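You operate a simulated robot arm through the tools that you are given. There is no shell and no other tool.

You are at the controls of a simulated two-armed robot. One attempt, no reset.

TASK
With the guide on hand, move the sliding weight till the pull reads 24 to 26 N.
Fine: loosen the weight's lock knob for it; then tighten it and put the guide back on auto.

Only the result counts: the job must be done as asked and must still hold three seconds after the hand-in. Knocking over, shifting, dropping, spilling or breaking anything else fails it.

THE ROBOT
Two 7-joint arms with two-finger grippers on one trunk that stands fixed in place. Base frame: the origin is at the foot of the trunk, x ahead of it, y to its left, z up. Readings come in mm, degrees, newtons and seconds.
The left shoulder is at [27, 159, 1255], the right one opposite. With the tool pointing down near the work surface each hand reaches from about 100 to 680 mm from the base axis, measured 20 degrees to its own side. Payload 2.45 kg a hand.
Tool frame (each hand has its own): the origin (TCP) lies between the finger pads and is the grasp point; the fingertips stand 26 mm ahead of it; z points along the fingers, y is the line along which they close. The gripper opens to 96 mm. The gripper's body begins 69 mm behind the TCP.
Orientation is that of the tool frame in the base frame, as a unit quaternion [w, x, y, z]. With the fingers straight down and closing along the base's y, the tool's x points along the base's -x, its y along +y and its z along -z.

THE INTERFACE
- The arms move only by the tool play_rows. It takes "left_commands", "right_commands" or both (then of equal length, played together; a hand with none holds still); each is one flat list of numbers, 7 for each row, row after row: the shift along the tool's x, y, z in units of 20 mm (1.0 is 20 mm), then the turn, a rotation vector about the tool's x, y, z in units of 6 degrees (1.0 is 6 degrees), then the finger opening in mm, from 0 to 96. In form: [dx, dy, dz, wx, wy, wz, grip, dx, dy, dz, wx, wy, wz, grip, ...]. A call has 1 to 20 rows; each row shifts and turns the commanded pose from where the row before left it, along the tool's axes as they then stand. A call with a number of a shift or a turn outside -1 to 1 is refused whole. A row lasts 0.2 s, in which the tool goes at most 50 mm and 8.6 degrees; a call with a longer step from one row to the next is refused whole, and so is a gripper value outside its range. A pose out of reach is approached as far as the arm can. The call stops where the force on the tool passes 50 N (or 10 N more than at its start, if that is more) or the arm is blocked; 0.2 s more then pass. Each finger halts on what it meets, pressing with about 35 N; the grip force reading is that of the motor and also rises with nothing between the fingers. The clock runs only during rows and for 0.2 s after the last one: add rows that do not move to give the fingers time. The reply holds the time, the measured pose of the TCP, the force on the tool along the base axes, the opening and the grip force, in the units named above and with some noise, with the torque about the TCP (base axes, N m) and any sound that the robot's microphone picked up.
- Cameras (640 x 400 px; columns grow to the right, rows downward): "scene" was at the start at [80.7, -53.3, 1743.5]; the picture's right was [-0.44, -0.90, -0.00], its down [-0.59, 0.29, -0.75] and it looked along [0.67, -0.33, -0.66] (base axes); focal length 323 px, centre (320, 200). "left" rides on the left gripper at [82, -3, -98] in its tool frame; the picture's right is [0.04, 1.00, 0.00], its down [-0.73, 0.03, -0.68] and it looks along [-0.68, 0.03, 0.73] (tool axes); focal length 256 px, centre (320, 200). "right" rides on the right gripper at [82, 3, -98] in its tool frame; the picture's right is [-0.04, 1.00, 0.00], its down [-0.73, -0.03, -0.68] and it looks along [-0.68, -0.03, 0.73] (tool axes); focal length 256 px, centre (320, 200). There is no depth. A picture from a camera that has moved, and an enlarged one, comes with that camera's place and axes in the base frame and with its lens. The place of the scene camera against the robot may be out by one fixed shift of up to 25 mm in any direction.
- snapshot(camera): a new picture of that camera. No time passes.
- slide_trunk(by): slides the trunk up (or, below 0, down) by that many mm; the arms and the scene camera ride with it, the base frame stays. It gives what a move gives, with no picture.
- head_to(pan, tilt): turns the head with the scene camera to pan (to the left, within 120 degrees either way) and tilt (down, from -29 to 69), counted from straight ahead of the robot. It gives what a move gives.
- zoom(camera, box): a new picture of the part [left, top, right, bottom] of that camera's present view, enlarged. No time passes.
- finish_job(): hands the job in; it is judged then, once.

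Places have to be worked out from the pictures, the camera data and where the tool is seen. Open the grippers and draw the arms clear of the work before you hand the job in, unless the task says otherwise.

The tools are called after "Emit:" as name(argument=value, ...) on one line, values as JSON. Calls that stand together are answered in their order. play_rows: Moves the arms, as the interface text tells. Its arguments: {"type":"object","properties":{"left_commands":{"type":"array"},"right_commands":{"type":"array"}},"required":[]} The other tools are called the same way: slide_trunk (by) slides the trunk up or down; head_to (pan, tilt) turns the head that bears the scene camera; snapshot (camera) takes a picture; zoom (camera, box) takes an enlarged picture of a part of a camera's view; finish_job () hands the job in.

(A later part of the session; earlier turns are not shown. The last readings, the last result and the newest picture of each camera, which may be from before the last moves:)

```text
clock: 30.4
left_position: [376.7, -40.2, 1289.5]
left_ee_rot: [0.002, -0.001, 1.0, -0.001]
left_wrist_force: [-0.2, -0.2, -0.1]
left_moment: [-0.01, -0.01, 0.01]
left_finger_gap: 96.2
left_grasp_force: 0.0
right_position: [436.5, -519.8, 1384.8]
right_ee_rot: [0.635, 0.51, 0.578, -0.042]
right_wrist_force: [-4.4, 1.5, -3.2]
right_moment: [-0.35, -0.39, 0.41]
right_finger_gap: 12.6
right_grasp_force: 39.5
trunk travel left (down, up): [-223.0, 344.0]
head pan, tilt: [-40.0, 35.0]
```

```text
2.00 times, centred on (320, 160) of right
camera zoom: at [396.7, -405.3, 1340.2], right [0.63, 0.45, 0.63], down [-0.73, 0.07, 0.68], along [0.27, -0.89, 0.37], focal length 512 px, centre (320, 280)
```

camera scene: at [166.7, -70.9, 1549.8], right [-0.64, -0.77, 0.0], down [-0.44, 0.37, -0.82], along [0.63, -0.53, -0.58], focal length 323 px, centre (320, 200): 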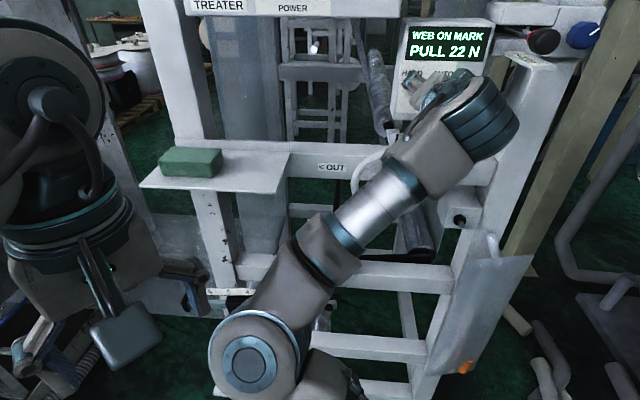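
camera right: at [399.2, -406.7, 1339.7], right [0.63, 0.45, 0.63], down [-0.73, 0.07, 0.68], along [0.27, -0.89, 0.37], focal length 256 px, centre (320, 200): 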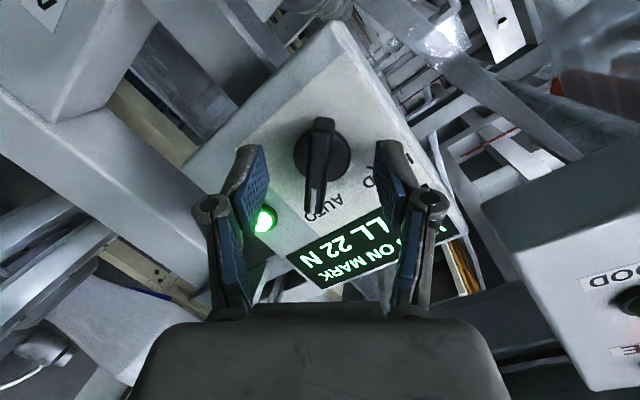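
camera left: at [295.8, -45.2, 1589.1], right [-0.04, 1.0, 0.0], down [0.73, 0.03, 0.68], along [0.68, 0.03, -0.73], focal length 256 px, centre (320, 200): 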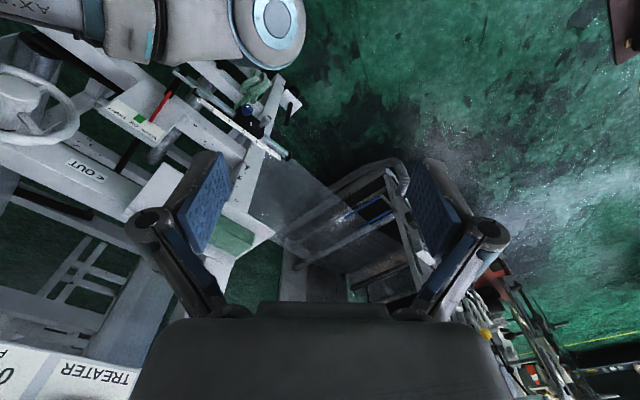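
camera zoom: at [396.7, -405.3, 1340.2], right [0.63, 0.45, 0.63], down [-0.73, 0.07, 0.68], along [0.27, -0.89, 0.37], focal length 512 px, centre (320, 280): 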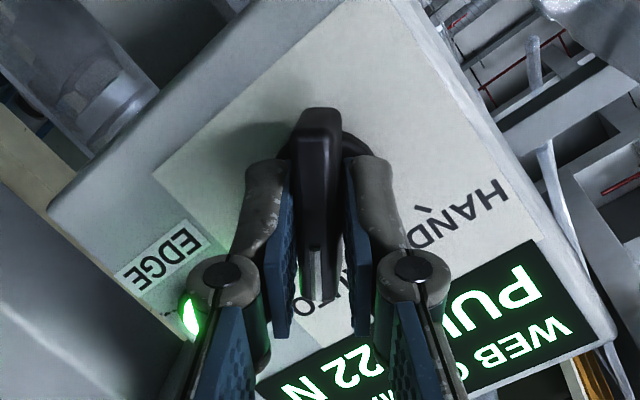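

The bar is gripped at 12.6 mm. Now I turn it counter-clockwise (as seen from the front) toward HAND, first 42°, watching forces.

Emit:
play_rows(right_commands=[0, 0, 0, 0, 0, -1, 5, 0, 0, 0, 0, 0, -1, 5, 0, 0, 0, 0, 0, -1, 5, 0, 0, 0, 0, 0, -1, 5, 0, 0, 0, 0, 0, -1, 5, 0, 0, 0, 0, 0, -1, 5, 0, 0, 0, 0, 0, -1, 5, 0, 0, 0, 0, 0, 0, 5])

Emit:
zoom(camera="right", box=[220, 60, 420, 260])

Emit:
zoom(camera="scene", box=[350, 0, 530, 150])

```text
clock: 32.2
left_position: [377.9, -40.4, 1290.2]
left_ee_rot: [0.002, -0.001, 1.0, -0.001]
left_wrist_force: [0.0, 0.4, -0.4]
left_moment: [-0.03, -0.03, -0.02]
left_finger_gap: 95.9
left_grasp_force: 0.1
right_position: [435.8, -518.1, 1384.2]
right_ee_rot: [0.578, 0.269, 0.722, -0.269]
right_wrist_force: [-0.6, -1.3, 7.8]
right_moment: [0.28, 0.28, -0.05]
right_finger_gap: 11.0
right_grasp_force: 37.8
trunk travel left (down, up): [-223.0, 344.0]
head pan, tilt: [-40.0, 35.0]
```

```text
2.00 times, centred on (320, 160) of right
camera zoom: at [355.0, -441.6, 1321.6], right [0.7, 0.71, -0.04], down [-0.35, 0.4, 0.85], along [0.62, -0.58, 0.53], focal length 512 px, centre (320, 280)
```

zoom: 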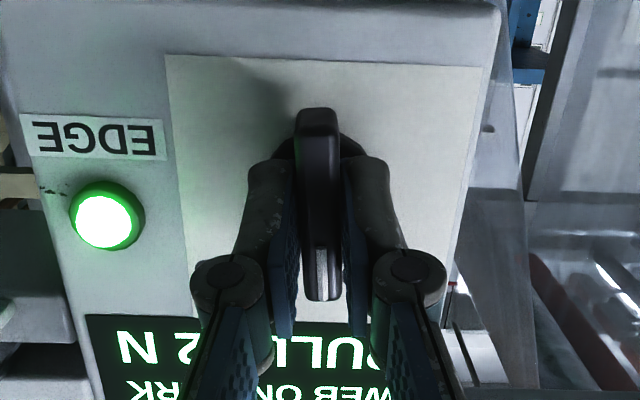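

```text
2.67 times, centred on (440, 75) of scene
camera zoom: at [165.2, -69.7, 1550.1], right [-0.64, -0.77, 0.0], down [-0.44, 0.37, -0.82], along [0.63, -0.53, -0.58], focal length 862 px, centre (0, 533)
```

zoom: 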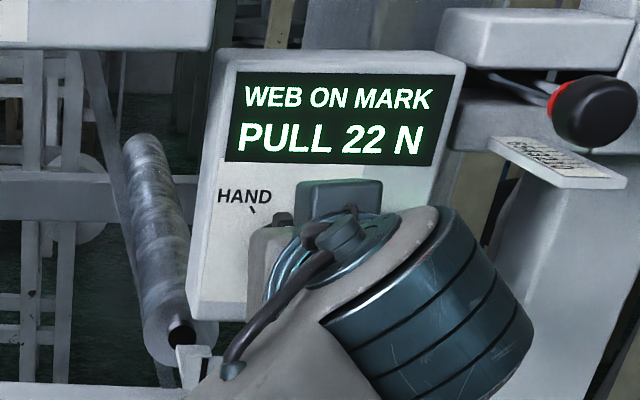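

The knob turned with the hand and now points straight up with low forces. I'll turn the remaining 42° to HAND.

Emit:
play_rows(right_commands=[0, 0, 0, 0, 0, -1, 5, 0, 0, 0, 0, 0, -1, 5, 0, 0, 0, 0, 0, -1, 5, 0, 0, 0, 0, 0, -1, 5, 0, 0, 0, 0, 0, -1, 5, 0, 0, 0, 0, 0, -1, 5, 0, 0, 0, 0, 0, -1, 5, 0, 0, 0, 0, 0, 0, 5])

Emit:
zoom(camera="right", box=[220, 60, 420, 260])

Emit:
zoom(camera="scene", box=[350, 0, 530, 150])

```text
clock: 34.0
left_position: [378.2, -40.9, 1290.5]
left_ee_rot: [0.002, -0.001, 1.0, -0.001]
left_wrist_force: [-0.2, 0.4, 0.0]
left_moment: [0.03, 0.03, 0.01]
left_finger_gap: 96.1
left_grasp_force: 0.0
right_position: [436.4, -518.3, 1383.4]
right_ee_rot: [0.444, -0.009, 0.771, -0.457]
right_wrist_force: [0.6, -0.5, 7.8]
right_moment: [0.26, -1.01, -0.69]
right_finger_gap: 12.8
right_grasp_force: 39.4
trunk travel left (down, up): [-223.0, 344.0]
head pan, tilt: [-40.0, 35.0]
```

```text
2.00 times, centred on (320, 160) of right
camera zoom: at [320.2, -482.4, 1343.8], right [0.42, 0.6, -0.68], down [-0.04, 0.76, 0.65], along [0.91, -0.24, 0.34], focal length 512 px, centre (320, 280)
```

zoom: 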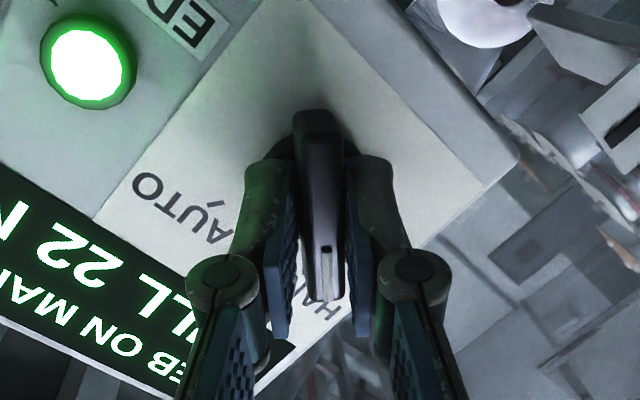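

```text
2.67 times, centred on (440, 75) of scene
camera zoom: at [165.4, -69.6, 1550.0], right [-0.64, -0.77, 0.0], down [-0.44, 0.37, -0.82], along [0.63, -0.53, -0.58], focal length 862 px, centre (0, 533)
```

zoom: 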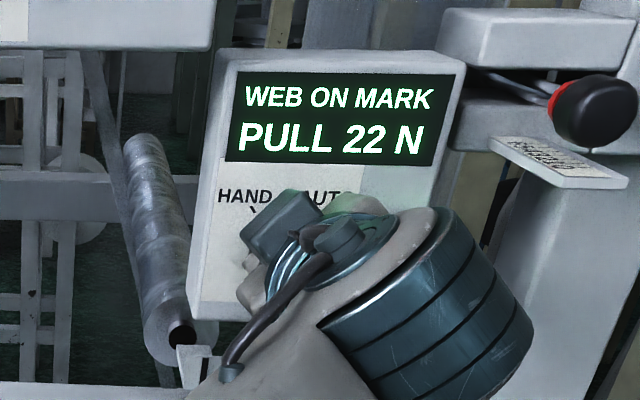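

A 1 Nm resisting torque shows the knob is at its HAND stop. I'll open the fingers and back away 60 mm to look.

Emit:
play_rows(right_commands=[0, 0, 0, 0, 0, 0, 30, 0, 0, 0, 0, 0, 0, 60, 0, 0, 0, 0, 0, 0, 60, 0, 0, -1, 0, 0, 0, 60, 0, 0, -1, 0, 0, 0, 60, 0, 0, -1, 0, 0, 0, 60, 0, 0, -1, 0, 0, 0, 60, 0, 0, 0, 0, 0, 0, 60])

Emit:
snapshot(camera="right")

Emit:
zoom(camera="scene", box=[350, 0, 530, 150])

```text
clock: 35.8
left_position: [380.0, -41.1, 1290.2]
left_ee_rot: [0.001, 0.0, 1.0, -0.001]
left_wrist_force: [-0.5, -0.3, -0.5]
left_moment: [-0.02, 0.02, -0.03]
left_finger_gap: 96.1
left_grasp_force: 0.1
right_position: [383.1, -462.7, 1398.2]
right_ee_rot: [0.443, -0.008, 0.772, -0.456]
right_wrist_force: [0.2, -0.5, 0.1]
right_moment: [0.03, 0.0, -0.01]
right_finger_gap: 60.2
right_grasp_force: 0.0
trunk travel left (down, up): [-223.0, 344.0]
head pan, tilt: [-40.0, 35.0]
```

```text
taken
camera right: at [265.7, -426.6, 1358.6], right [0.42, 0.6, -0.68], down [-0.03, 0.76, 0.65], along [0.91, -0.24, 0.34], focal length 256 px, centre (320, 200)
```

right: 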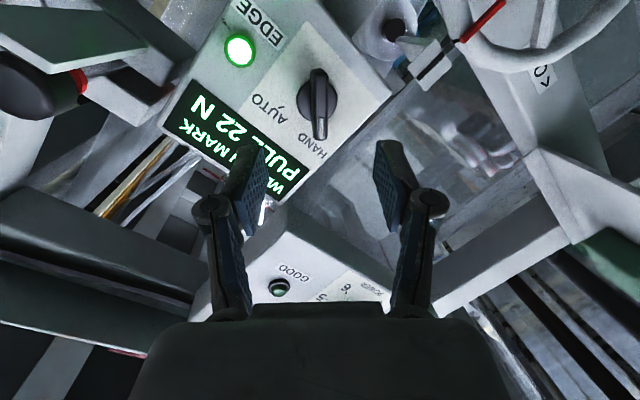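

```text
2.67 times, centred on (440, 75) of scene
camera zoom: at [166.6, -70.4, 1549.8], right [-0.64, -0.77, 0.0], down [-0.44, 0.37, -0.82], along [0.63, -0.53, -0.58], focal length 862 px, centre (0, 533)
```

zoom: 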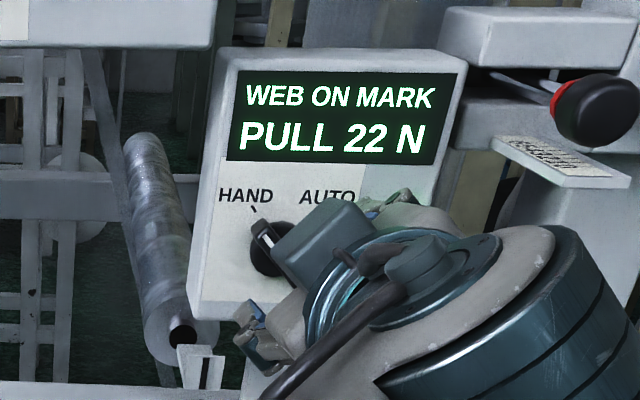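

The selector now points to HAND and the screen still reads 22 N. I'll back the right hand off further and unroll it, then turn the head to study the rail and weight.

Emit:
play_rows(right_commands=[0, 0, -1, 0, 0, 1, 60, 0, 0, -1, 0, 0, 1, 60, 0, 0, -1, 0, 0, 1, 60, 0, 0, -1, 0, 0, 1, 60, 0, 0, -1, 0, 0, 1, 60, 0, 0, -1, 0, 0, 1, 60, 0, 0, 0, 0, 0, 1, 60, 0, 0, 0, 0, 0, 0, 60])

Emit:
head_to(pan=-30, tilt=48)

Emit:
snapshot(camera="scene")

```text
clock: 37.6
left_position: [378.2, -40.1, 1290.1]
left_ee_rot: [0.002, -0.001, 1.0, 0.0]
left_wrist_force: [-0.5, -1.0, 0.2]
left_moment: [0.01, 0.02, 0.0]
left_finger_gap: 96.0
left_grasp_force: 0.1
right_position: [299.6, -379.4, 1422.5]
right_ee_rot: [0.577, 0.27, 0.723, -0.268]
right_wrist_force: [0.6, 0.0, 0.1]
right_moment: [-0.01, 0.05, 0.0]
right_finger_gap: 60.2
right_grasp_force: 0.0
trunk travel left (down, up): [-223.0, 344.0]
head pan, tilt: [-40.0, 35.0]
```

```text
clock: 38.4
left_position: [377.9, -41.3, 1289.9]
left_ee_rot: [0.001, -0.001, 1.0, -0.001]
left_wrist_force: [-0.4, 0.1, -0.4]
left_moment: [0.0, 0.0, 0.01]
left_finger_gap: 95.7
left_grasp_force: 0.1
right_position: [299.4, -379.4, 1421.7]
right_ee_rot: [0.577, 0.268, 0.723, -0.267]
right_wrist_force: [0.5, 0.0, -0.2]
right_moment: [0.01, -0.02, 0.0]
right_finger_gap: 60.0
right_grasp_force: 0.0
trunk travel left (down, up): [-223.0, 344.0]
head pan, tilt: [-30.0, 48.0]
```

```text
taken
camera scene: at [166.7, -52.8, 1530.9], right [-0.5, -0.87, 0.0], down [-0.65, 0.37, -0.67], along [0.58, -0.33, -0.75], focal length 323 px, centre (320, 200)
```

scene: 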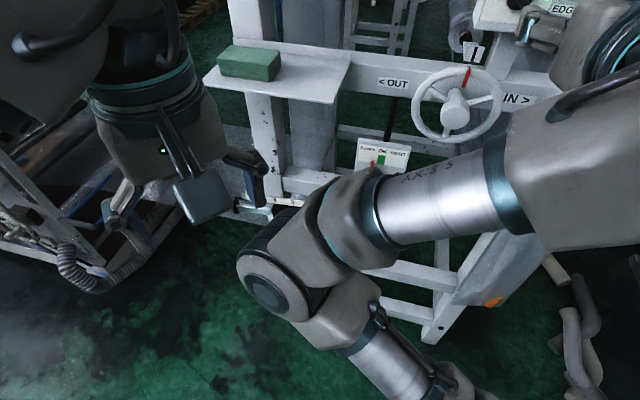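

The right elbow hides the rail from the scene camera; I'll check the left hand's camera, which is now lower and nearer the rail.

Emit:
snapshot(camera="left")

Emit:
zoom(camera="left", box=[0, 20, 300, 220])

```text
taken
camera left: at [295.7, -44.5, 1388.9], right [-0.04, 1.0, 0.0], down [0.73, 0.03, 0.68], along [0.68, 0.03, -0.73], focal length 256 px, centre (320, 200)
```

left: 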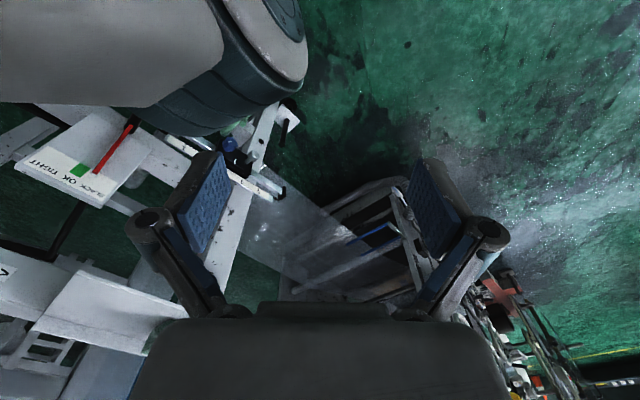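

```text
2.00 times, centred on (150, 120) of left
camera zoom: at [295.7, -44.5, 1388.9], right [-0.04, 1.0, 0.0], down [0.73, 0.03, 0.68], along [0.68, 0.03, -0.73], focal length 512 px, centre (660, 360)
```

zoom: 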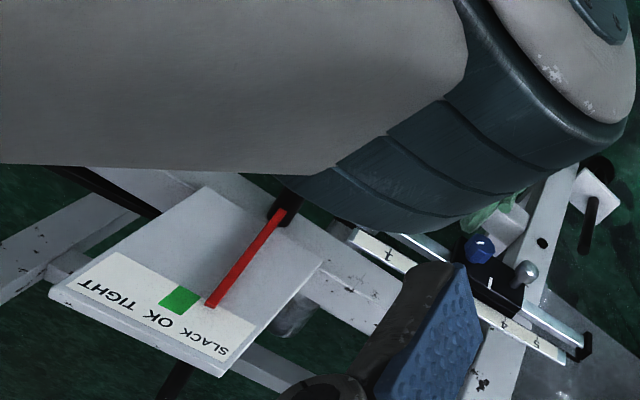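

The right elbow is in the way of the rail. I'll return the right hand to a tool-down pose and move it back to the right side.

Emit:
play_rows(right_commands=[0, 0, 0, 0, 1, 0, 60, 0, 0, 0, 0, 1, 0, 60, 0, 0, 0, 0, 1, 0, 60, 0, 0, 0, 0, 1, 0, 60, 0, 0, 0, 0, 1, 0, 60, 0, 0, 0, 0, 1, 0, 60, 0, 0, 0, 0, 1, 0, 60, 0, 0, 0, 0, 1, 0, 60, 0, 0, 0, 0, 1, 0, 60, 0, 0, 0, 0, 1, 0, 60, 0, 0, 0, 0, 1, 0, 60, 0, 0, 0, 0, 1, 0, 60, 0, 0, 0, 0, 1, 0, 60, 0, 0, 0, 0, 0, 0, 60])

Emit:
snapshot(camera="scene")

```text
clock: 41.4
left_position: [378.1, -41.7, 1290.9]
left_ee_rot: [0.002, -0.001, 1.0, -0.001]
left_wrist_force: [-0.7, -0.1, -1.3]
left_moment: [-0.01, -0.01, 0.03]
left_finger_gap: 96.1
left_grasp_force: 0.1
right_position: [274.2, -381.7, 1326.4]
right_ee_rot: [-0.004, 0.377, 0.925, -0.042]
right_wrist_force: [-0.5, 0.3, -0.1]
right_moment: [0.0, -0.05, -0.01]
right_finger_gap: 60.0
right_grasp_force: 0.1
right hand out of reach, approached as far as the arm can: row 10, 11, 12, 13
trunk travel left (down, up): [-223.0, 344.0]
head pan, tilt: [-30.0, 48.0]
```

```text
taken
camera scene: at [166.5, -53.8, 1530.9], right [-0.5, -0.87, 0.0], down [-0.65, 0.37, -0.67], along [0.58, -0.33, -0.75], focal length 323 px, centre (320, 200)
```

scene: 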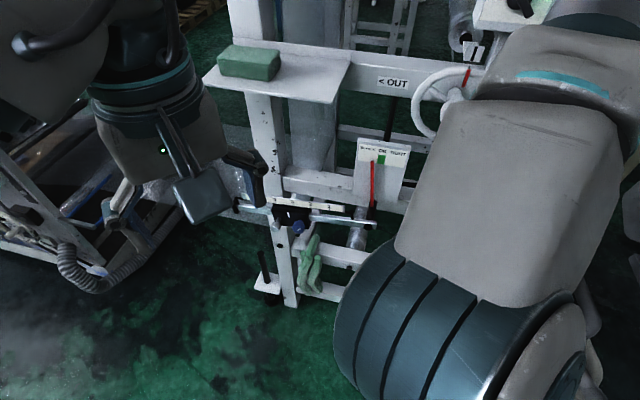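

The weight is now visible. I'll move the right hand a bit lower and further right/back, then zoom in on the weight.

Emit:
play_rows(right_commands=[-0.42, -0.99, 1, 0, 0, 0, 60, -0.42, -0.99, 1, 0, 0, 0, 60, -0.42, -0.99, 1, 0, 0, 0, 60, -0.42, -0.99, 1, 0, 0, 0, 60, -0.42, -0.99, 1, 0, 0, 0, 60, 0, 0, 0, 0, 0, 0, 60])

Emit:
snapshot(camera="scene")

Emit:
zoom(camera="scene", box=[220, 170, 400, 310])

Emit:
zoom(camera="left", box=[100, 60, 320, 210])

```text
clock: 42.8
left_position: [378.7, -41.9, 1290.7]
left_ee_rot: [0.002, 0.0, 1.0, -0.001]
left_wrist_force: [-0.1, 0.0, 0.2]
left_moment: [-0.01, -0.02, 0.0]
left_finger_gap: 96.3
left_grasp_force: 0.1
right_position: [231.0, -488.8, 1236.5]
right_ee_rot: [-0.006, 0.377, 0.926, -0.039]
right_wrist_force: [-1.3, 0.3, 0.7]
right_moment: [0.0, -0.04, -0.03]
right_finger_gap: 60.4
right_grasp_force: 0.0
trunk travel left (down, up): [-223.0, 344.0]
head pan, tilt: [-30.0, 48.0]
```

```text
taken
camera scene: at [166.5, -55.6, 1530.9], right [-0.5, -0.87, 0.0], down [-0.65, 0.37, -0.67], along [0.58, -0.33, -0.75], focal length 323 px, centre (320, 200)
```

scene: 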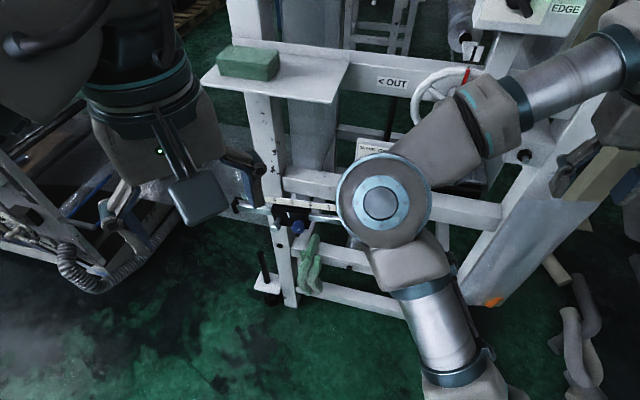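

```text
2.86 times, centred on (310, 240) of scene
camera zoom: at [166.5, -55.6, 1530.9], right [-0.5, -0.87, 0.0], down [-0.65, 0.37, -0.67], along [0.58, -0.33, -0.75], focal length 924 px, centre (349, 86)
```

zoom: 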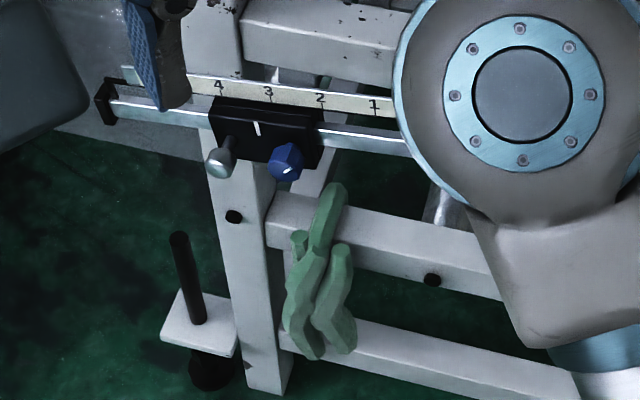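

```text
2.67 times, centred on (210, 135) of left
camera zoom: at [295.3, -44.7, 1389.3], right [-0.04, 1.0, 0.0], down [0.73, 0.03, 0.68], along [0.68, 0.03, -0.73], focal length 683 px, centre (613, 373)
```

zoom: 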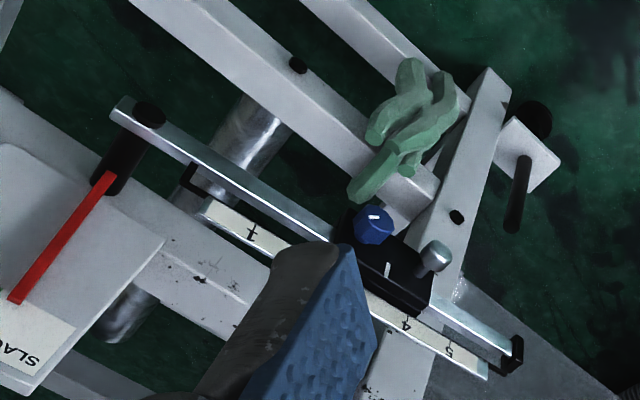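

The weight (black carriage) sits at about 3.2 on the scale, with a blue lobed knob bearing a mark (the lock) and a silver grip post, both facing the robot. I'll use the left arm for it; first lower the trunk another 120 mm for reach.

Emit:
slide_trunk(by=-120)

Emit:
play_rows(left_commands=[-0.28, 0, 1, 0, 0, 0, 96, -0.28, 0, 1, 0, 0, 0, 96, -0.28, 0, 1, 0, 0, 0, 96, -0.28, 0, 1, 0, 0, 0, 96, -0.28, 0, 1, 0, 0, 0, 96, -0.28, 0, 1, 0, 0, 0, 96, -0.28, 0, 1, 0, 0, 0, 96, -0.28, 0, 1, 0, 0, 0, 96, -0.28, 0, 1, 0, 0, 0, 96, 0, 0, 0, 0, 0, 0, 96])

Emit:
snapshot(camera="scene")

Emit:
snapshot(camera="left")

```text
clock: 44.3
left_position: [377.0, -42.0, 1172.4]
left_ee_rot: [0.003, -0.001, 1.0, -0.001]
left_wrist_force: [0.2, -0.1, -0.5]
left_moment: [-0.03, 0.0, 0.0]
left_finger_gap: 96.1
left_grasp_force: 0.0
right_position: [230.0, -488.1, 1115.9]
right_ee_rot: [-0.006, 0.377, 0.926, -0.038]
right_wrist_force: [-0.7, 0.4, 0.1]
right_moment: [-0.01, 0.0, 0.02]
right_finger_gap: 60.1
right_grasp_force: 0.1
trunk travel left (down, up): [-103.0, 464.0]
head pan, tilt: [-30.0, 48.0]
```

```text
clock: 46.5
left_position: [429.1, -41.1, 990.7]
left_ee_rot: [0.002, 0.0, 1.0, -0.001]
left_wrist_force: [0.5, -0.6, 0.1]
left_moment: [-0.01, 0.0, 0.01]
left_finger_gap: 96.2
left_grasp_force: 0.0
right_position: [230.7, -488.8, 1116.1]
right_ee_rot: [-0.006, 0.377, 0.926, -0.039]
right_wrist_force: [0.4, 0.6, 0.2]
right_moment: [0.02, -0.02, 0.01]
right_finger_gap: 60.1
right_grasp_force: 0.0
trunk travel left (down, up): [-103.0, 464.0]
head pan, tilt: [-30.0, 48.0]
```

```text
taken
camera scene: at [292.1, -54.1, 1392.1], right [-0.5, -0.87, 0.0], down [-0.65, 0.37, -0.67], along [0.58, -0.33, -0.75], focal length 323 px, centre (320, 200)
```

scene: 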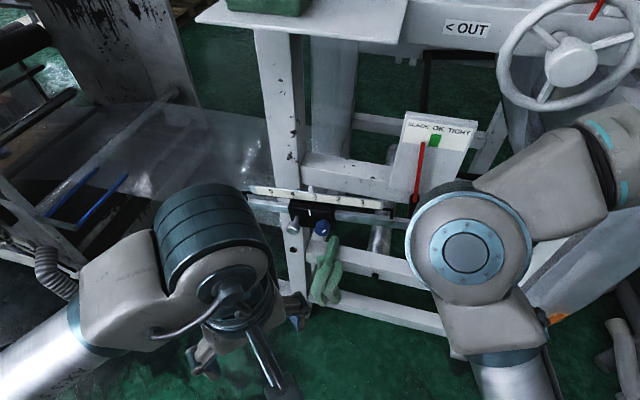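

```text
taken
camera left: at [346.8, -44.6, 1089.2], right [-0.04, 1.0, 0.0], down [0.73, 0.03, 0.68], along [0.68, 0.03, -0.73], focal length 256 px, centre (320, 200)
```

left: 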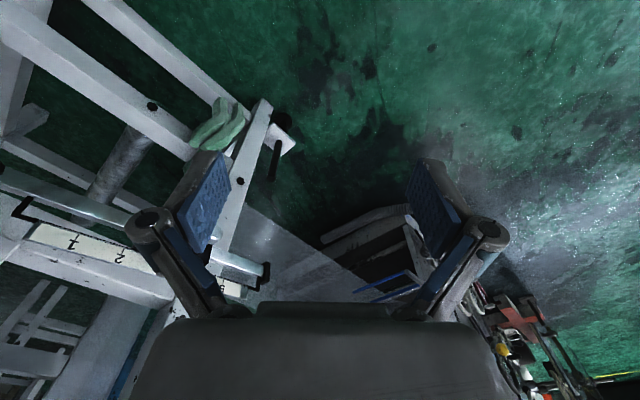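

The left hand is now at rail-approach distance and clear. I'll yaw it 45° and pitch it up to horizontal, facing the weight's knobs.

Emit:
play_rows(left_commands=[0, 0, 0, 0, 0, 1, 96, 0, 0, 0, 0, 0, 1, 96, 0, 0, 0, 0, 0, 1, 96, 0, 0, 0, 0, 0, 1, 96, 0, 0, 0, 0, 0, 1, 96, 0, 0, 0, 0, 0, 1, 96, 0, 0, 0, 0, 0, 1, 96, 0, 0, 0, 0, 0, 0.5, 96, 0, 0, 0, 0, 0, 0, 96])

Emit:
snapshot(camera="left")

Emit:
snapshot(camera="scene")

```text
clock: 48.5
left_position: [429.0, -41.5, 990.8]
left_ee_rot: [0.002, 0.383, 0.924, 0.0]
left_wrist_force: [0.4, -0.1, 0.3]
left_moment: [-0.02, -0.03, 0.02]
left_finger_gap: 96.2
left_grasp_force: 0.0
right_position: [230.6, -486.7, 1115.3]
right_ee_rot: [-0.006, 0.377, 0.925, -0.039]
right_wrist_force: [-0.2, 0.2, 1.3]
right_moment: [0.0, -0.01, 0.02]
right_finger_gap: 60.0
right_grasp_force: 0.0
trunk travel left (down, up): [-103.0, 464.0]
head pan, tilt: [-30.0, 48.0]
```

```text
taken
camera left: at [368.3, 13.5, 1088.8], right [0.68, 0.74, 0.0], down [0.54, -0.5, 0.68], along [0.5, -0.46, -0.73], focal length 256 px, centre (320, 200)
```

left: 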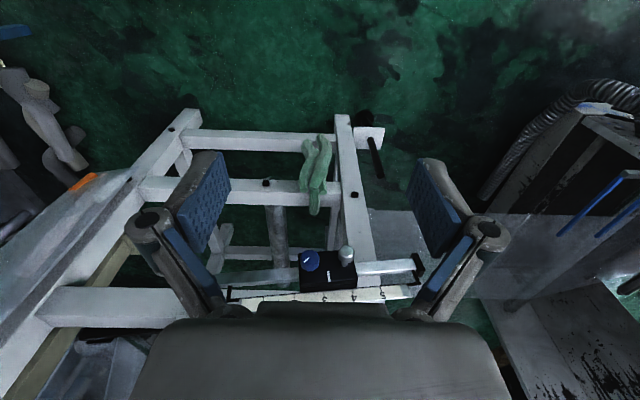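

```text
taken
camera scene: at [292.6, -54.2, 1391.9], right [-0.5, -0.87, 0.0], down [-0.65, 0.37, -0.66], along [0.58, -0.33, -0.75], focal length 323 px, centre (320, 200)
```

scene: 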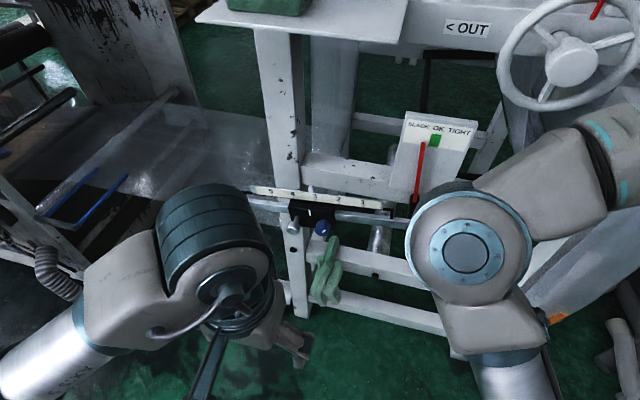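

From this view the blue knob is confirmed at about [633, -253, 837] and the silver post at [662, -197, 839]. Now I pitch the left tool up 90° to horizontal.

Emit:
play_rows(left_commands=[0, 0, 0, 0, -1, 0, 96, 0, 0, 0, 0, -1, 0, 96, 0, 0, 0, 0, -1, 0, 96, 0, 0, 0, 0, -1, 0, 96, 0, 0, 0, 0, -1, 0, 96, 0, 0, 0, 0, -1, 0, 96, 0, 0, 0, 0, -1, 0, 96, 0, 0, 0, 0, -1, 0, 96, 0, 0, 0, 0, -1, 0, 96, 0, 0, 0, 0, -1, 0, 96, 0, 0, 0, 0, -1, 0, 96, 0, 0, 0, 0, -1, 0, 96, 0, 0, 0, 0, -1, 0, 96, 0, 0, 0, 0, -1, 0, 96, 0, 0, 0, 0, -1, 0, 96, 0, 0, 0, 0, 0, 0, 96])

Emit:
snapshot(camera="left")

Emit:
snapshot(camera="scene")

```text
clock: 51.9
left_position: [450.7, -54.5, 1000.0]
left_ee_rot: [0.655, 0.27, 0.652, -0.27]
left_wrist_force: [-0.4, 0.0, 0.5]
left_moment: [0.01, 0.02, -0.01]
left_finger_gap: 95.8
left_grasp_force: 0.1
left hand out of reach, approached as far as the arm can: row 13, 14, 15
right_position: [231.6, -488.5, 1115.5]
right_ee_rot: [-0.007, 0.378, 0.925, -0.039]
right_wrist_force: [-0.6, 0.9, -0.2]
right_moment: [0.03, -0.01, -0.01]
right_finger_gap: 59.9
right_grasp_force: 0.0
trunk travel left (down, up): [-103.0, 464.0]
head pan, tilt: [-30.0, 48.0]
```

```text
taken
camera left: at [378.3, 10.9, 918.6], right [0.71, 0.71, -0.04], down [-0.46, 0.5, 0.73], along [0.54, -0.5, 0.68], focal length 256 px, centre (320, 200)
```

left: 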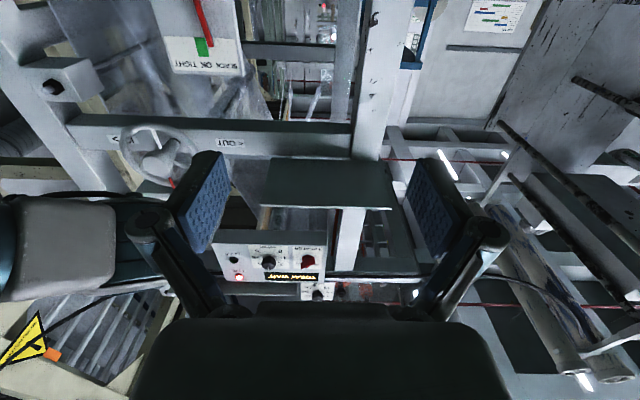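

```text
taken
camera scene: at [291.9, -53.0, 1392.1], right [-0.5, -0.87, 0.0], down [-0.65, 0.37, -0.67], along [0.58, -0.33, -0.75], focal length 323 px, centre (320, 200)
```

scene: 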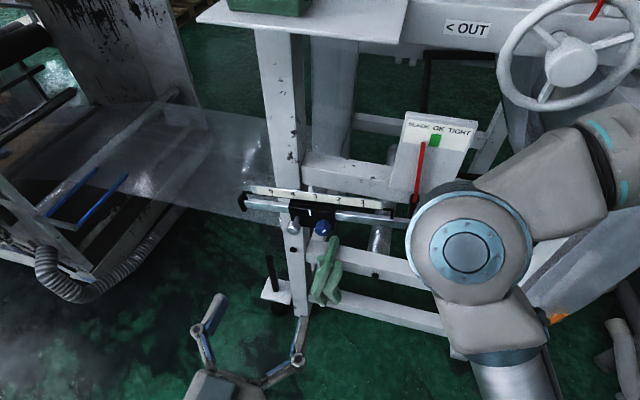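

The left tool is horizontal facing the machine. I'll lower it 163 mm to knob height and advance to about 110 mm short of the blue knob.

Emit:
play_rows(left_commands=[0.91, -0.065, 0, 0, 0, 0, 96, 0.91, -0.065, 0, 0, 0, 0, 96, 0.91, -0.065, 0, 0, 0, 0, 96, 0.91, -0.065, 0, 0, 0, 0, 96, 0.91, -0.065, 0, 0, 0, 0, 96, 0.91, -0.065, 0, 0, 0, 0, 96, 0.91, -0.065, 0, 0, 0, 0, 96, 0.91, -0.065, 0, 0, 0, 0, 96, 0.91, -0.065, 0, 0, 0, 0, 96, 0, 0, 0, 0, 0, 0, 96])

Emit:
snapshot(camera="left")

Emit:
snapshot(camera="scene")

```text
clock: 54.1
left_position: [457.9, -56.0, 968.9]
left_ee_rot: [0.653, 0.278, 0.648, -0.276]
left_wrist_force: [-0.5, 0.8, 0.6]
left_moment: [-0.01, 0.0, 0.02]
left_finger_gap: 96.1
left_grasp_force: 0.0
left hand out of reach, approached as far as the arm can: row 1, 2, 3, 4, 5, 6, 7, 8, 9
right_position: [230.7, -488.2, 1116.3]
right_ee_rot: [-0.006, 0.377, 0.925, -0.038]
right_wrist_force: [0.5, 0.8, -0.3]
right_moment: [-0.01, -0.02, 0.0]
right_finger_gap: 60.1
right_grasp_force: 0.1
trunk travel left (down, up): [-103.0, 464.0]
head pan, tilt: [-30.0, 48.0]
```

```text
taken
camera left: at [387.4, 12.4, 886.5], right [0.72, 0.69, -0.04], down [-0.46, 0.51, 0.73], along [0.52, -0.51, 0.68], focal length 256 px, centre (320, 200)
```

left: 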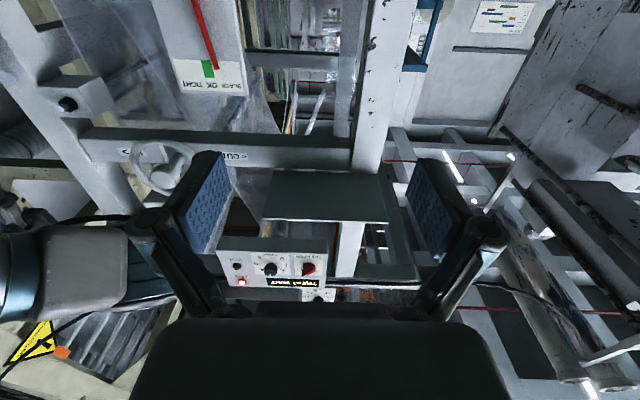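

```text
taken
camera scene: at [292.0, -53.4, 1392.0], right [-0.5, -0.87, 0.0], down [-0.65, 0.37, -0.67], along [0.58, -0.33, -0.75], focal length 323 px, centre (320, 200)
```

scene: 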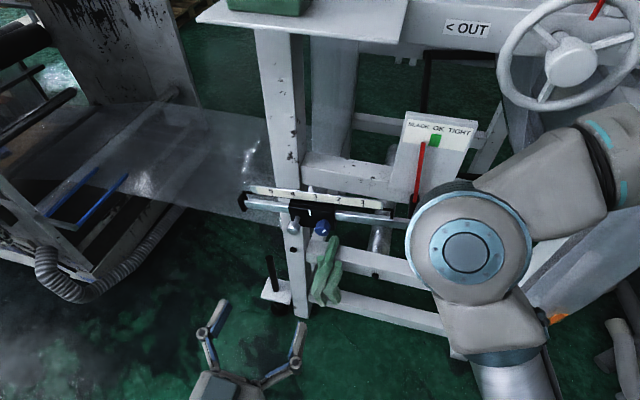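

The left arm is too folded to go straight down here. I'll first extend forward 100 mm (staying about 170 mm in front of the rail), then go down.

Emit:
play_rows(left_commands=[0, 0, 1, 0, 0, 0, 96, 0, 0, 1, 0, 0, 0, 96, 0, 0, 1, 0, 0, 0, 96, 0, 0, 1, 0, 0, 0, 96, 0, 0, 1, 0, 0, 0, 96, 0.9, 0, 0, 0, 0, 0, 96, 0.9, 0, 0, 0, 0, 0, 96, 0.9, 0, 0, 0, 0, 0, 96, 0.9, 0, 0, 0, 0, 0, 96, 0.9, 0, 0, 0, 0, 0, 96, 0.9, 0, 0, 0, 0, 0, 96, 0, 0, 0, 0, 0, 0, 96])

Emit:
snapshot(camera="left")

Emit:
snapshot(camera="scene")

```text
clock: 56.7
left_position: [547.1, -85.8, 878.4]
left_ee_rot: [0.653, 0.271, 0.653, -0.272]
left_wrist_force: [0.3, 0.8, -0.1]
left_moment: [-0.01, 0.0, 0.02]
left_finger_gap: 96.1
left_grasp_force: 0.0
left hand out of reach, approached as far as the arm can: row 1, 2, 3, 4, 5, 7, 9, 10, 11
right_position: [231.6, -487.2, 1115.2]
right_ee_rot: [-0.007, 0.378, 0.925, -0.039]
right_wrist_force: [0.1, -0.3, -0.6]
right_moment: [-0.03, 0.0, 0.0]
right_finger_gap: 60.0
right_grasp_force: 0.0
trunk travel left (down, up): [-103.0, 464.0]
head pan, tilt: [-30.0, 48.0]
```

```text
taken
camera left: at [473.9, -18.1, 797.4], right [0.71, 0.7, -0.04], down [-0.46, 0.5, 0.73], along [0.54, -0.5, 0.68], focal length 256 px, centre (320, 200)
```

left: 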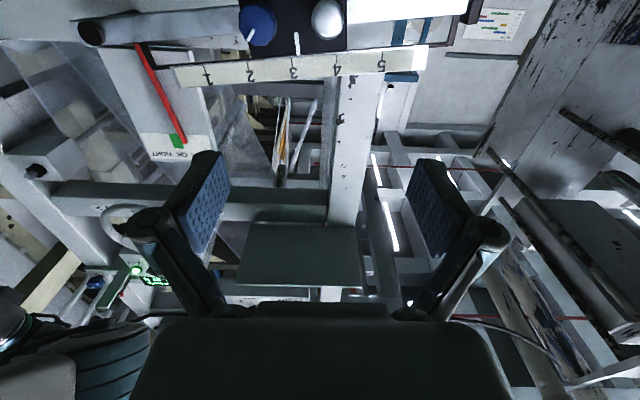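

```text
taken
camera scene: at [292.0, -54.1, 1392.0], right [-0.5, -0.87, 0.0], down [-0.65, 0.37, -0.67], along [0.58, -0.33, -0.75], focal length 323 px, centre (320, 200)
```

scene: 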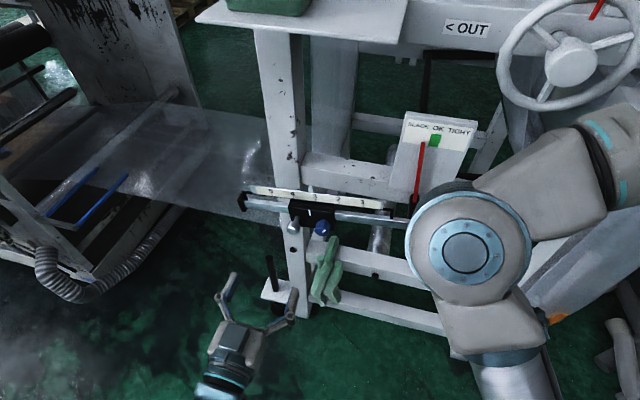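

The arm extended and now sees the carriage from below-front; the blue knob again triangulates to about [632, -253, 840]. I'll shift right 57 mm, forward 50 mm and down 38 mm to line up with the blue knob.

Emit:
play_rows(left_commands=[0.38, -0.57, 0.5, 0, 0, 0, 80, 0.38, -0.57, 0.5, 0, 0, 0, 80, 0.38, -0.57, 0.5, 0, 0, 0, 80, 0.38, -0.57, 0.5, 0, 0, 0, 80, 0.38, -0.57, 0.5, 0, 0, 0, 80, 0, 0, 0, 0, 0, 0, 80])

Emit:
snapshot(camera="left")

Emit:
snapshot(camera="scene")

```text
clock: 58.1
left_position: [546.6, -84.9, 878.2]
left_ee_rot: [0.653, 0.271, 0.652, -0.272]
left_wrist_force: [0.2, 0.4, 0.2]
left_moment: [0.0, -0.04, 0.01]
left_finger_gap: 79.6
left_grasp_force: 0.0
left hand out of reach, approached as far as the arm can: row 1, 2, 3, 4, 5
right_position: [231.2, -487.1, 1116.7]
right_ee_rot: [-0.007, 0.376, 0.926, -0.039]
right_wrist_force: [-0.1, 0.4, -0.3]
right_moment: [0.03, -0.02, 0.0]
right_finger_gap: 60.2
right_grasp_force: 0.1
trunk travel left (down, up): [-103.0, 464.0]
head pan, tilt: [-30.0, 48.0]
```

```text
taken
camera left: at [474.0, -18.0, 797.5], right [0.71, 0.7, -0.04], down [-0.46, 0.5, 0.73], along [0.54, -0.5, 0.68], focal length 256 px, centre (320, 200)
```

left: 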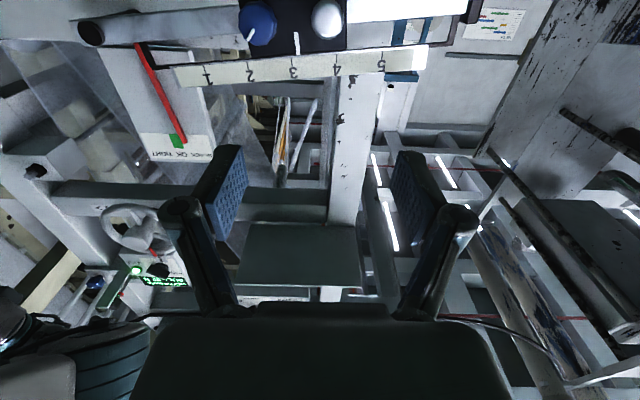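

```text
taken
camera scene: at [292.0, -54.0, 1392.0], right [-0.5, -0.87, 0.0], down [-0.65, 0.37, -0.67], along [0.58, -0.33, -0.75], focal length 323 px, centre (320, 200)
```

scene: 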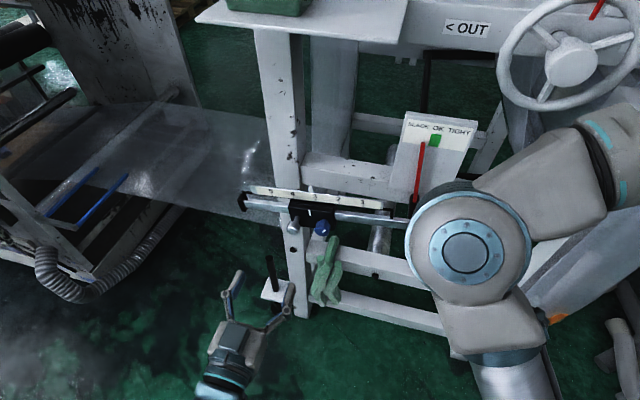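

The left arm is stuck: with the shoulder at about the same height as the weight, the forearm lies in line with the tool (wrist straight). I'll raise the trunk 200 mm so the forearm slopes down to the weight, and check how the arm sits.

Emit:
slide_trunk(by=200)

Emit:
snapshot(camera="scene")

```text
clock: 60.2
left_position: [547.0, -85.3, 1079.5]
left_ee_rot: [0.653, 0.27, 0.654, -0.27]
left_wrist_force: [0.9, 0.0, -0.2]
left_moment: [0.01, -0.03, 0.02]
left_finger_gap: 80.0
left_grasp_force: 0.0
right_position: [231.0, -488.3, 1315.7]
right_ee_rot: [-0.007, 0.377, 0.925, -0.038]
right_wrist_force: [0.0, 0.3, -0.1]
right_moment: [-0.01, 0.02, 0.02]
right_finger_gap: 60.1
right_grasp_force: 0.2
trunk travel left (down, up): [-303.0, 264.0]
head pan, tilt: [-30.0, 48.0]
```

```text
taken
camera scene: at [113.3, -53.8, 1613.3], right [-0.5, -0.87, 0.0], down [-0.65, 0.37, -0.67], along [0.58, -0.33, -0.75], focal length 323 px, centre (320, 200)
```

scene: 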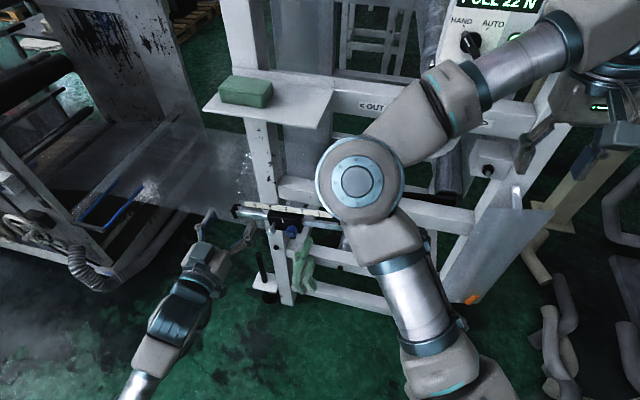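

Forearm and tool are nearly in line in this picture. I'll test moving the left hand down a few steps from here.

Emit:
play_rows(left_commands=[0.9, 0, 0, 0, 0, 0, 80, 0.9, 0, 0, 0, 0, 0, 80, 0.9, 0, 0, 0, 0, 0, 80, 0.9, 0, 0, 0, 0, 0, 80, 0, 0, 0, 0, 0, 0, 80])

Emit:
snapshot(camera="scene")

```text
clock: 61.4
left_position: [546.5, -84.6, 1006.1]
left_ee_rot: [0.654, 0.27, 0.653, -0.27]
left_wrist_force: [-1.3, -0.2, 0.6]
left_moment: [-0.02, 0.0, 0.01]
left_finger_gap: 79.6
left_grasp_force: 0.1
right_position: [231.5, -488.1, 1315.7]
right_ee_rot: [-0.007, 0.378, 0.925, -0.038]
right_wrist_force: [-0.6, 0.2, 1.7]
right_moment: [0.01, 0.02, 0.0]
right_finger_gap: 60.1
right_grasp_force: 0.1
trunk travel left (down, up): [-303.0, 264.0]
head pan, tilt: [-30.0, 48.0]
```

```text
taken
camera scene: at [112.8, -53.9, 1613.5], right [-0.5, -0.87, 0.0], down [-0.65, 0.37, -0.67], along [0.58, -0.33, -0.75], focal length 323 px, centre (320, 200)
```

scene: 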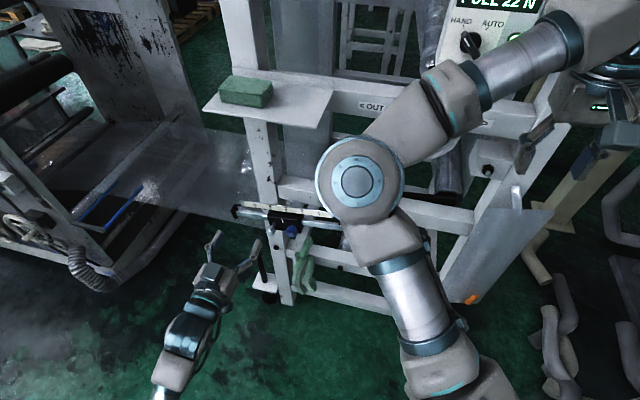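

That works now. I'll continue down and to the right toward the pre-approach point in front of the blue knob.

Emit:
play_rows(left_commands=[0.9, -0.32, 0, 0, 0, 0, 80, 0.9, -0.32, 0, 0, 0, 0, 80, 0.9, -0.32, 0, 0, 0, 0, 80, 0.9, -0.32, 0, 0, 0, 0, 80, 0.9, -0.32, 0, 0, 0, 0, 80, 0.9, -0.32, 0, 0, 0, 0, 80, 0.9, -0.32, 0, 0, 0, 0, 80, 0.9, -0.32, 0, 0, 0, 0, 80, 0.9, -0.32, 0, 0, 0, 0, 80, 0, 0, 0, 0, 0, 0, 80])

Emit:
snapshot(camera="left")

Emit:
snapshot(camera="scene")

```text
clock: 63.6
left_position: [546.5, -83.6, 852.8]
left_ee_rot: [0.653, 0.271, 0.652, -0.274]
left_wrist_force: [0.7, 0.1, 0.5]
left_moment: [0.0, 0.01, -0.01]
left_finger_gap: 79.9
left_grasp_force: 0.0
left hand out of reach, approached as far as the arm can: row 3, 4, 5, 6, 7, 8, 9
right_position: [230.7, -487.9, 1316.0]
right_ee_rot: [-0.006, 0.377, 0.925, -0.039]
right_wrist_force: [-0.2, -0.1, -0.2]
right_moment: [0.04, -0.01, -0.02]
right_finger_gap: 60.0
right_grasp_force: 0.1
trunk travel left (down, up): [-303.0, 264.0]
head pan, tilt: [-30.0, 48.0]
```

```text
taken
camera left: at [474.4, -17.3, 771.9], right [0.71, 0.7, -0.04], down [-0.46, 0.51, 0.73], along [0.54, -0.5, 0.68], focal length 256 px, centre (320, 200)
```

left: 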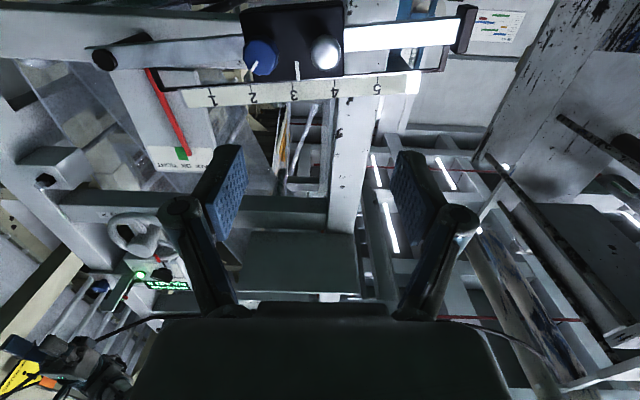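

```text
taken
camera scene: at [112.3, -53.9, 1613.5], right [-0.5, -0.87, 0.0], down [-0.65, 0.37, -0.67], along [0.58, -0.33, -0.75], focal length 323 px, centre (320, 200)
```

scene: 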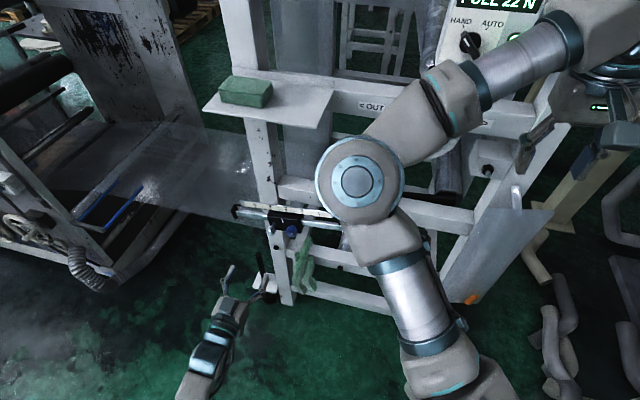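

Sideways motion is blocked at this heading (wrist nearly straight). I'll yaw the tool left about the TCP to put bend into the wrist, then shift right and yaw back.

Emit:
play_rows(left_commands=[0, 0, 0, -1, 0, 0, 80, 0, 0, 0, -1, 0, 0, 80, 0, 0, 0, -1, 0, 0, 80, 0, 0, 0, -1, 0, 0, 80, 0, 0, 0, -1, 0, 0, 80, 0, 0, 0, -1, 0, 0, 80, 0, 0, 0, -1, 0, 0, 80, 0, 0, 0, 0, 0, 0, 80])

Emit:
snapshot(camera="scene")

```text
clock: 65.4
left_position: [547.6, -85.0, 853.5]
left_ee_rot: [0.652, 0.272, 0.652, -0.274]
left_wrist_force: [1.2, -0.3, 0.7]
left_moment: [-0.01, 0.04, 0.01]
left_finger_gap: 80.0
left_grasp_force: 0.1
left hand out of reach, approached as far as the arm can: row 1, 2, 3, 4, 5, 6, 7
right_position: [233.2, -487.6, 1315.2]
right_ee_rot: [-0.006, 0.377, 0.925, -0.039]
right_wrist_force: [-0.5, 0.3, 0.2]
right_moment: [-0.02, -0.01, -0.01]
right_finger_gap: 60.0
right_grasp_force: 0.1
trunk travel left (down, up): [-303.0, 264.0]
head pan, tilt: [-30.0, 48.0]
```

```text
taken
camera scene: at [112.5, -53.8, 1613.5], right [-0.5, -0.87, 0.0], down [-0.65, 0.37, -0.67], along [0.58, -0.33, -0.75], focal length 323 px, centre (320, 200)
```

scene: 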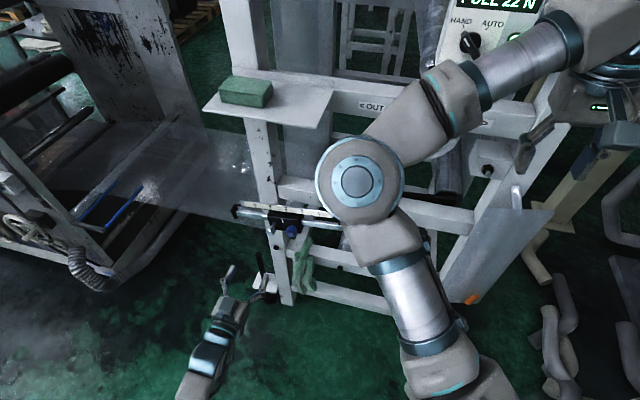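

Still blocked, so the limit is elsewhere in the arm. I'll turn the head to see the whole left arm's posture.

Emit:
head_to(pan=10, tilt=62)

Emit:
snapshot(camera="scene")

```text
clock: 66.5
left_position: [547.0, -85.0, 854.0]
left_ee_rot: [0.652, 0.272, 0.652, -0.274]
left_wrist_force: [-0.5, 0.8, 0.1]
left_moment: [0.0, -0.02, 0.0]
left_finger_gap: 79.9
left_grasp_force: 0.0
right_position: [232.2, -487.4, 1315.9]
right_ee_rot: [-0.007, 0.377, 0.925, -0.038]
right_wrist_force: [-0.1, 0.3, 0.0]
right_moment: [-0.02, 0.01, 0.01]
right_finger_gap: 59.8
right_grasp_force: 0.1
trunk travel left (down, up): [-303.0, 264.0]
head pan, tilt: [10.0, 62.0]
```

```text
taken
camera scene: at [107.6, -3.2, 1596.0], right [0.17, -0.98, 0.0], down [-0.87, -0.15, -0.47], along [0.46, 0.08, -0.88], focal length 323 px, centre (320, 200)
```

scene: 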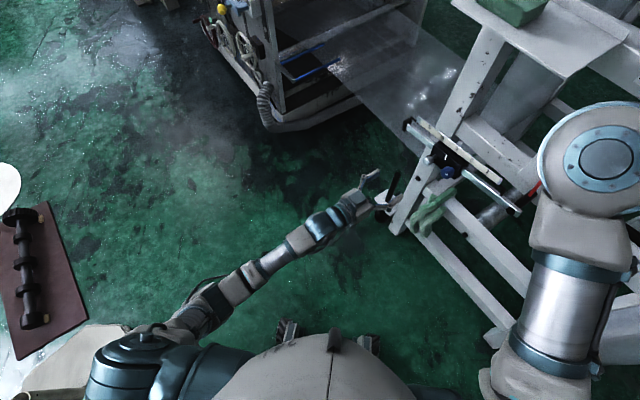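

From above, the left elbow hangs down with forearm and tool in one line – a straight-wrist posture. I'll raise the trunk 150 mm and bring the hand back down, so the forearm has to slope downward and the wrist bends.

Emit:
slide_trunk(by=150)

Emit:
play_rows(left_commands=[0.9, 0, 0, 0, 0, 0, 80, 0.9, 0, 0, 0, 0, 0, 80, 0.9, 0, 0, 0, 0, 0, 80, 0.9, 0, 0, 0, 0, 0, 80, 0.9, 0, 0, 0, 0, 0, 80, 0.9, 0, 0, 0, 0, 0, 80, 0.9, 0, 0, 0, 0, 0, 80, 0.9, 0, 0, 0, 0, 0, 80, 0, 0, 0, 0, 0, 0, 80])

Emit:
snapshot(camera="scene")

```text
clock: 68.3
left_position: [547.7, -84.0, 1003.5]
left_ee_rot: [0.652, 0.272, 0.652, -0.274]
left_wrist_force: [-0.6, 0.0, -0.2]
left_moment: [0.0, 0.03, 0.02]
left_finger_gap: 80.1
left_grasp_force: 0.1
right_position: [231.7, -488.3, 1464.9]
right_ee_rot: [-0.006, 0.377, 0.925, -0.04]
right_wrist_force: [-0.7, -0.9, 0.8]
right_moment: [-0.02, -0.02, 0.01]
right_finger_gap: 60.2
right_grasp_force: 0.2
trunk travel left (down, up): [-453.0, 114.0]
head pan, tilt: [10.0, 62.0]
```

```text
clock: 70.3
left_position: [545.5, -85.2, 858.1]
left_ee_rot: [0.653, 0.272, 0.652, -0.273]
left_wrist_force: [-0.8, 0.3, 0.5]
left_moment: [0.02, 0.02, 0.03]
left_finger_gap: 79.9
left_grasp_force: 0.0
right_position: [230.4, -489.5, 1466.8]
right_ee_rot: [-0.006, 0.377, 0.925, -0.039]
right_wrist_force: [-0.4, -0.3, -0.6]
right_moment: [0.0, -0.01, -0.01]
right_finger_gap: 59.7
right_grasp_force: 0.1
trunk travel left (down, up): [-453.0, 114.0]
head pan, tilt: [10.0, 62.0]
```

```text
taken
camera scene: at [64.8, -3.5, 1746.1], right [0.17, -0.98, 0.0], down [-0.87, -0.15, -0.47], along [0.46, 0.08, -0.88], focal length 323 px, centre (320, 200)
```

scene: 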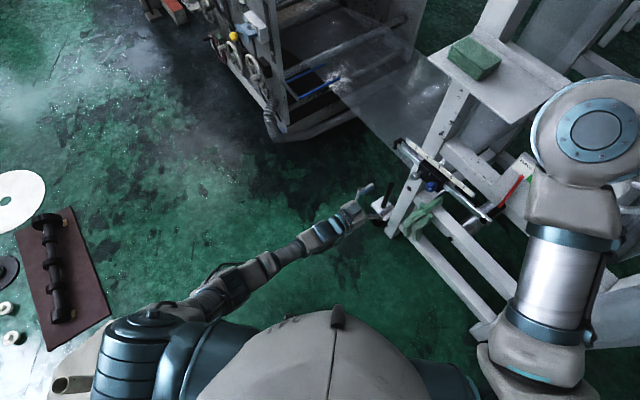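

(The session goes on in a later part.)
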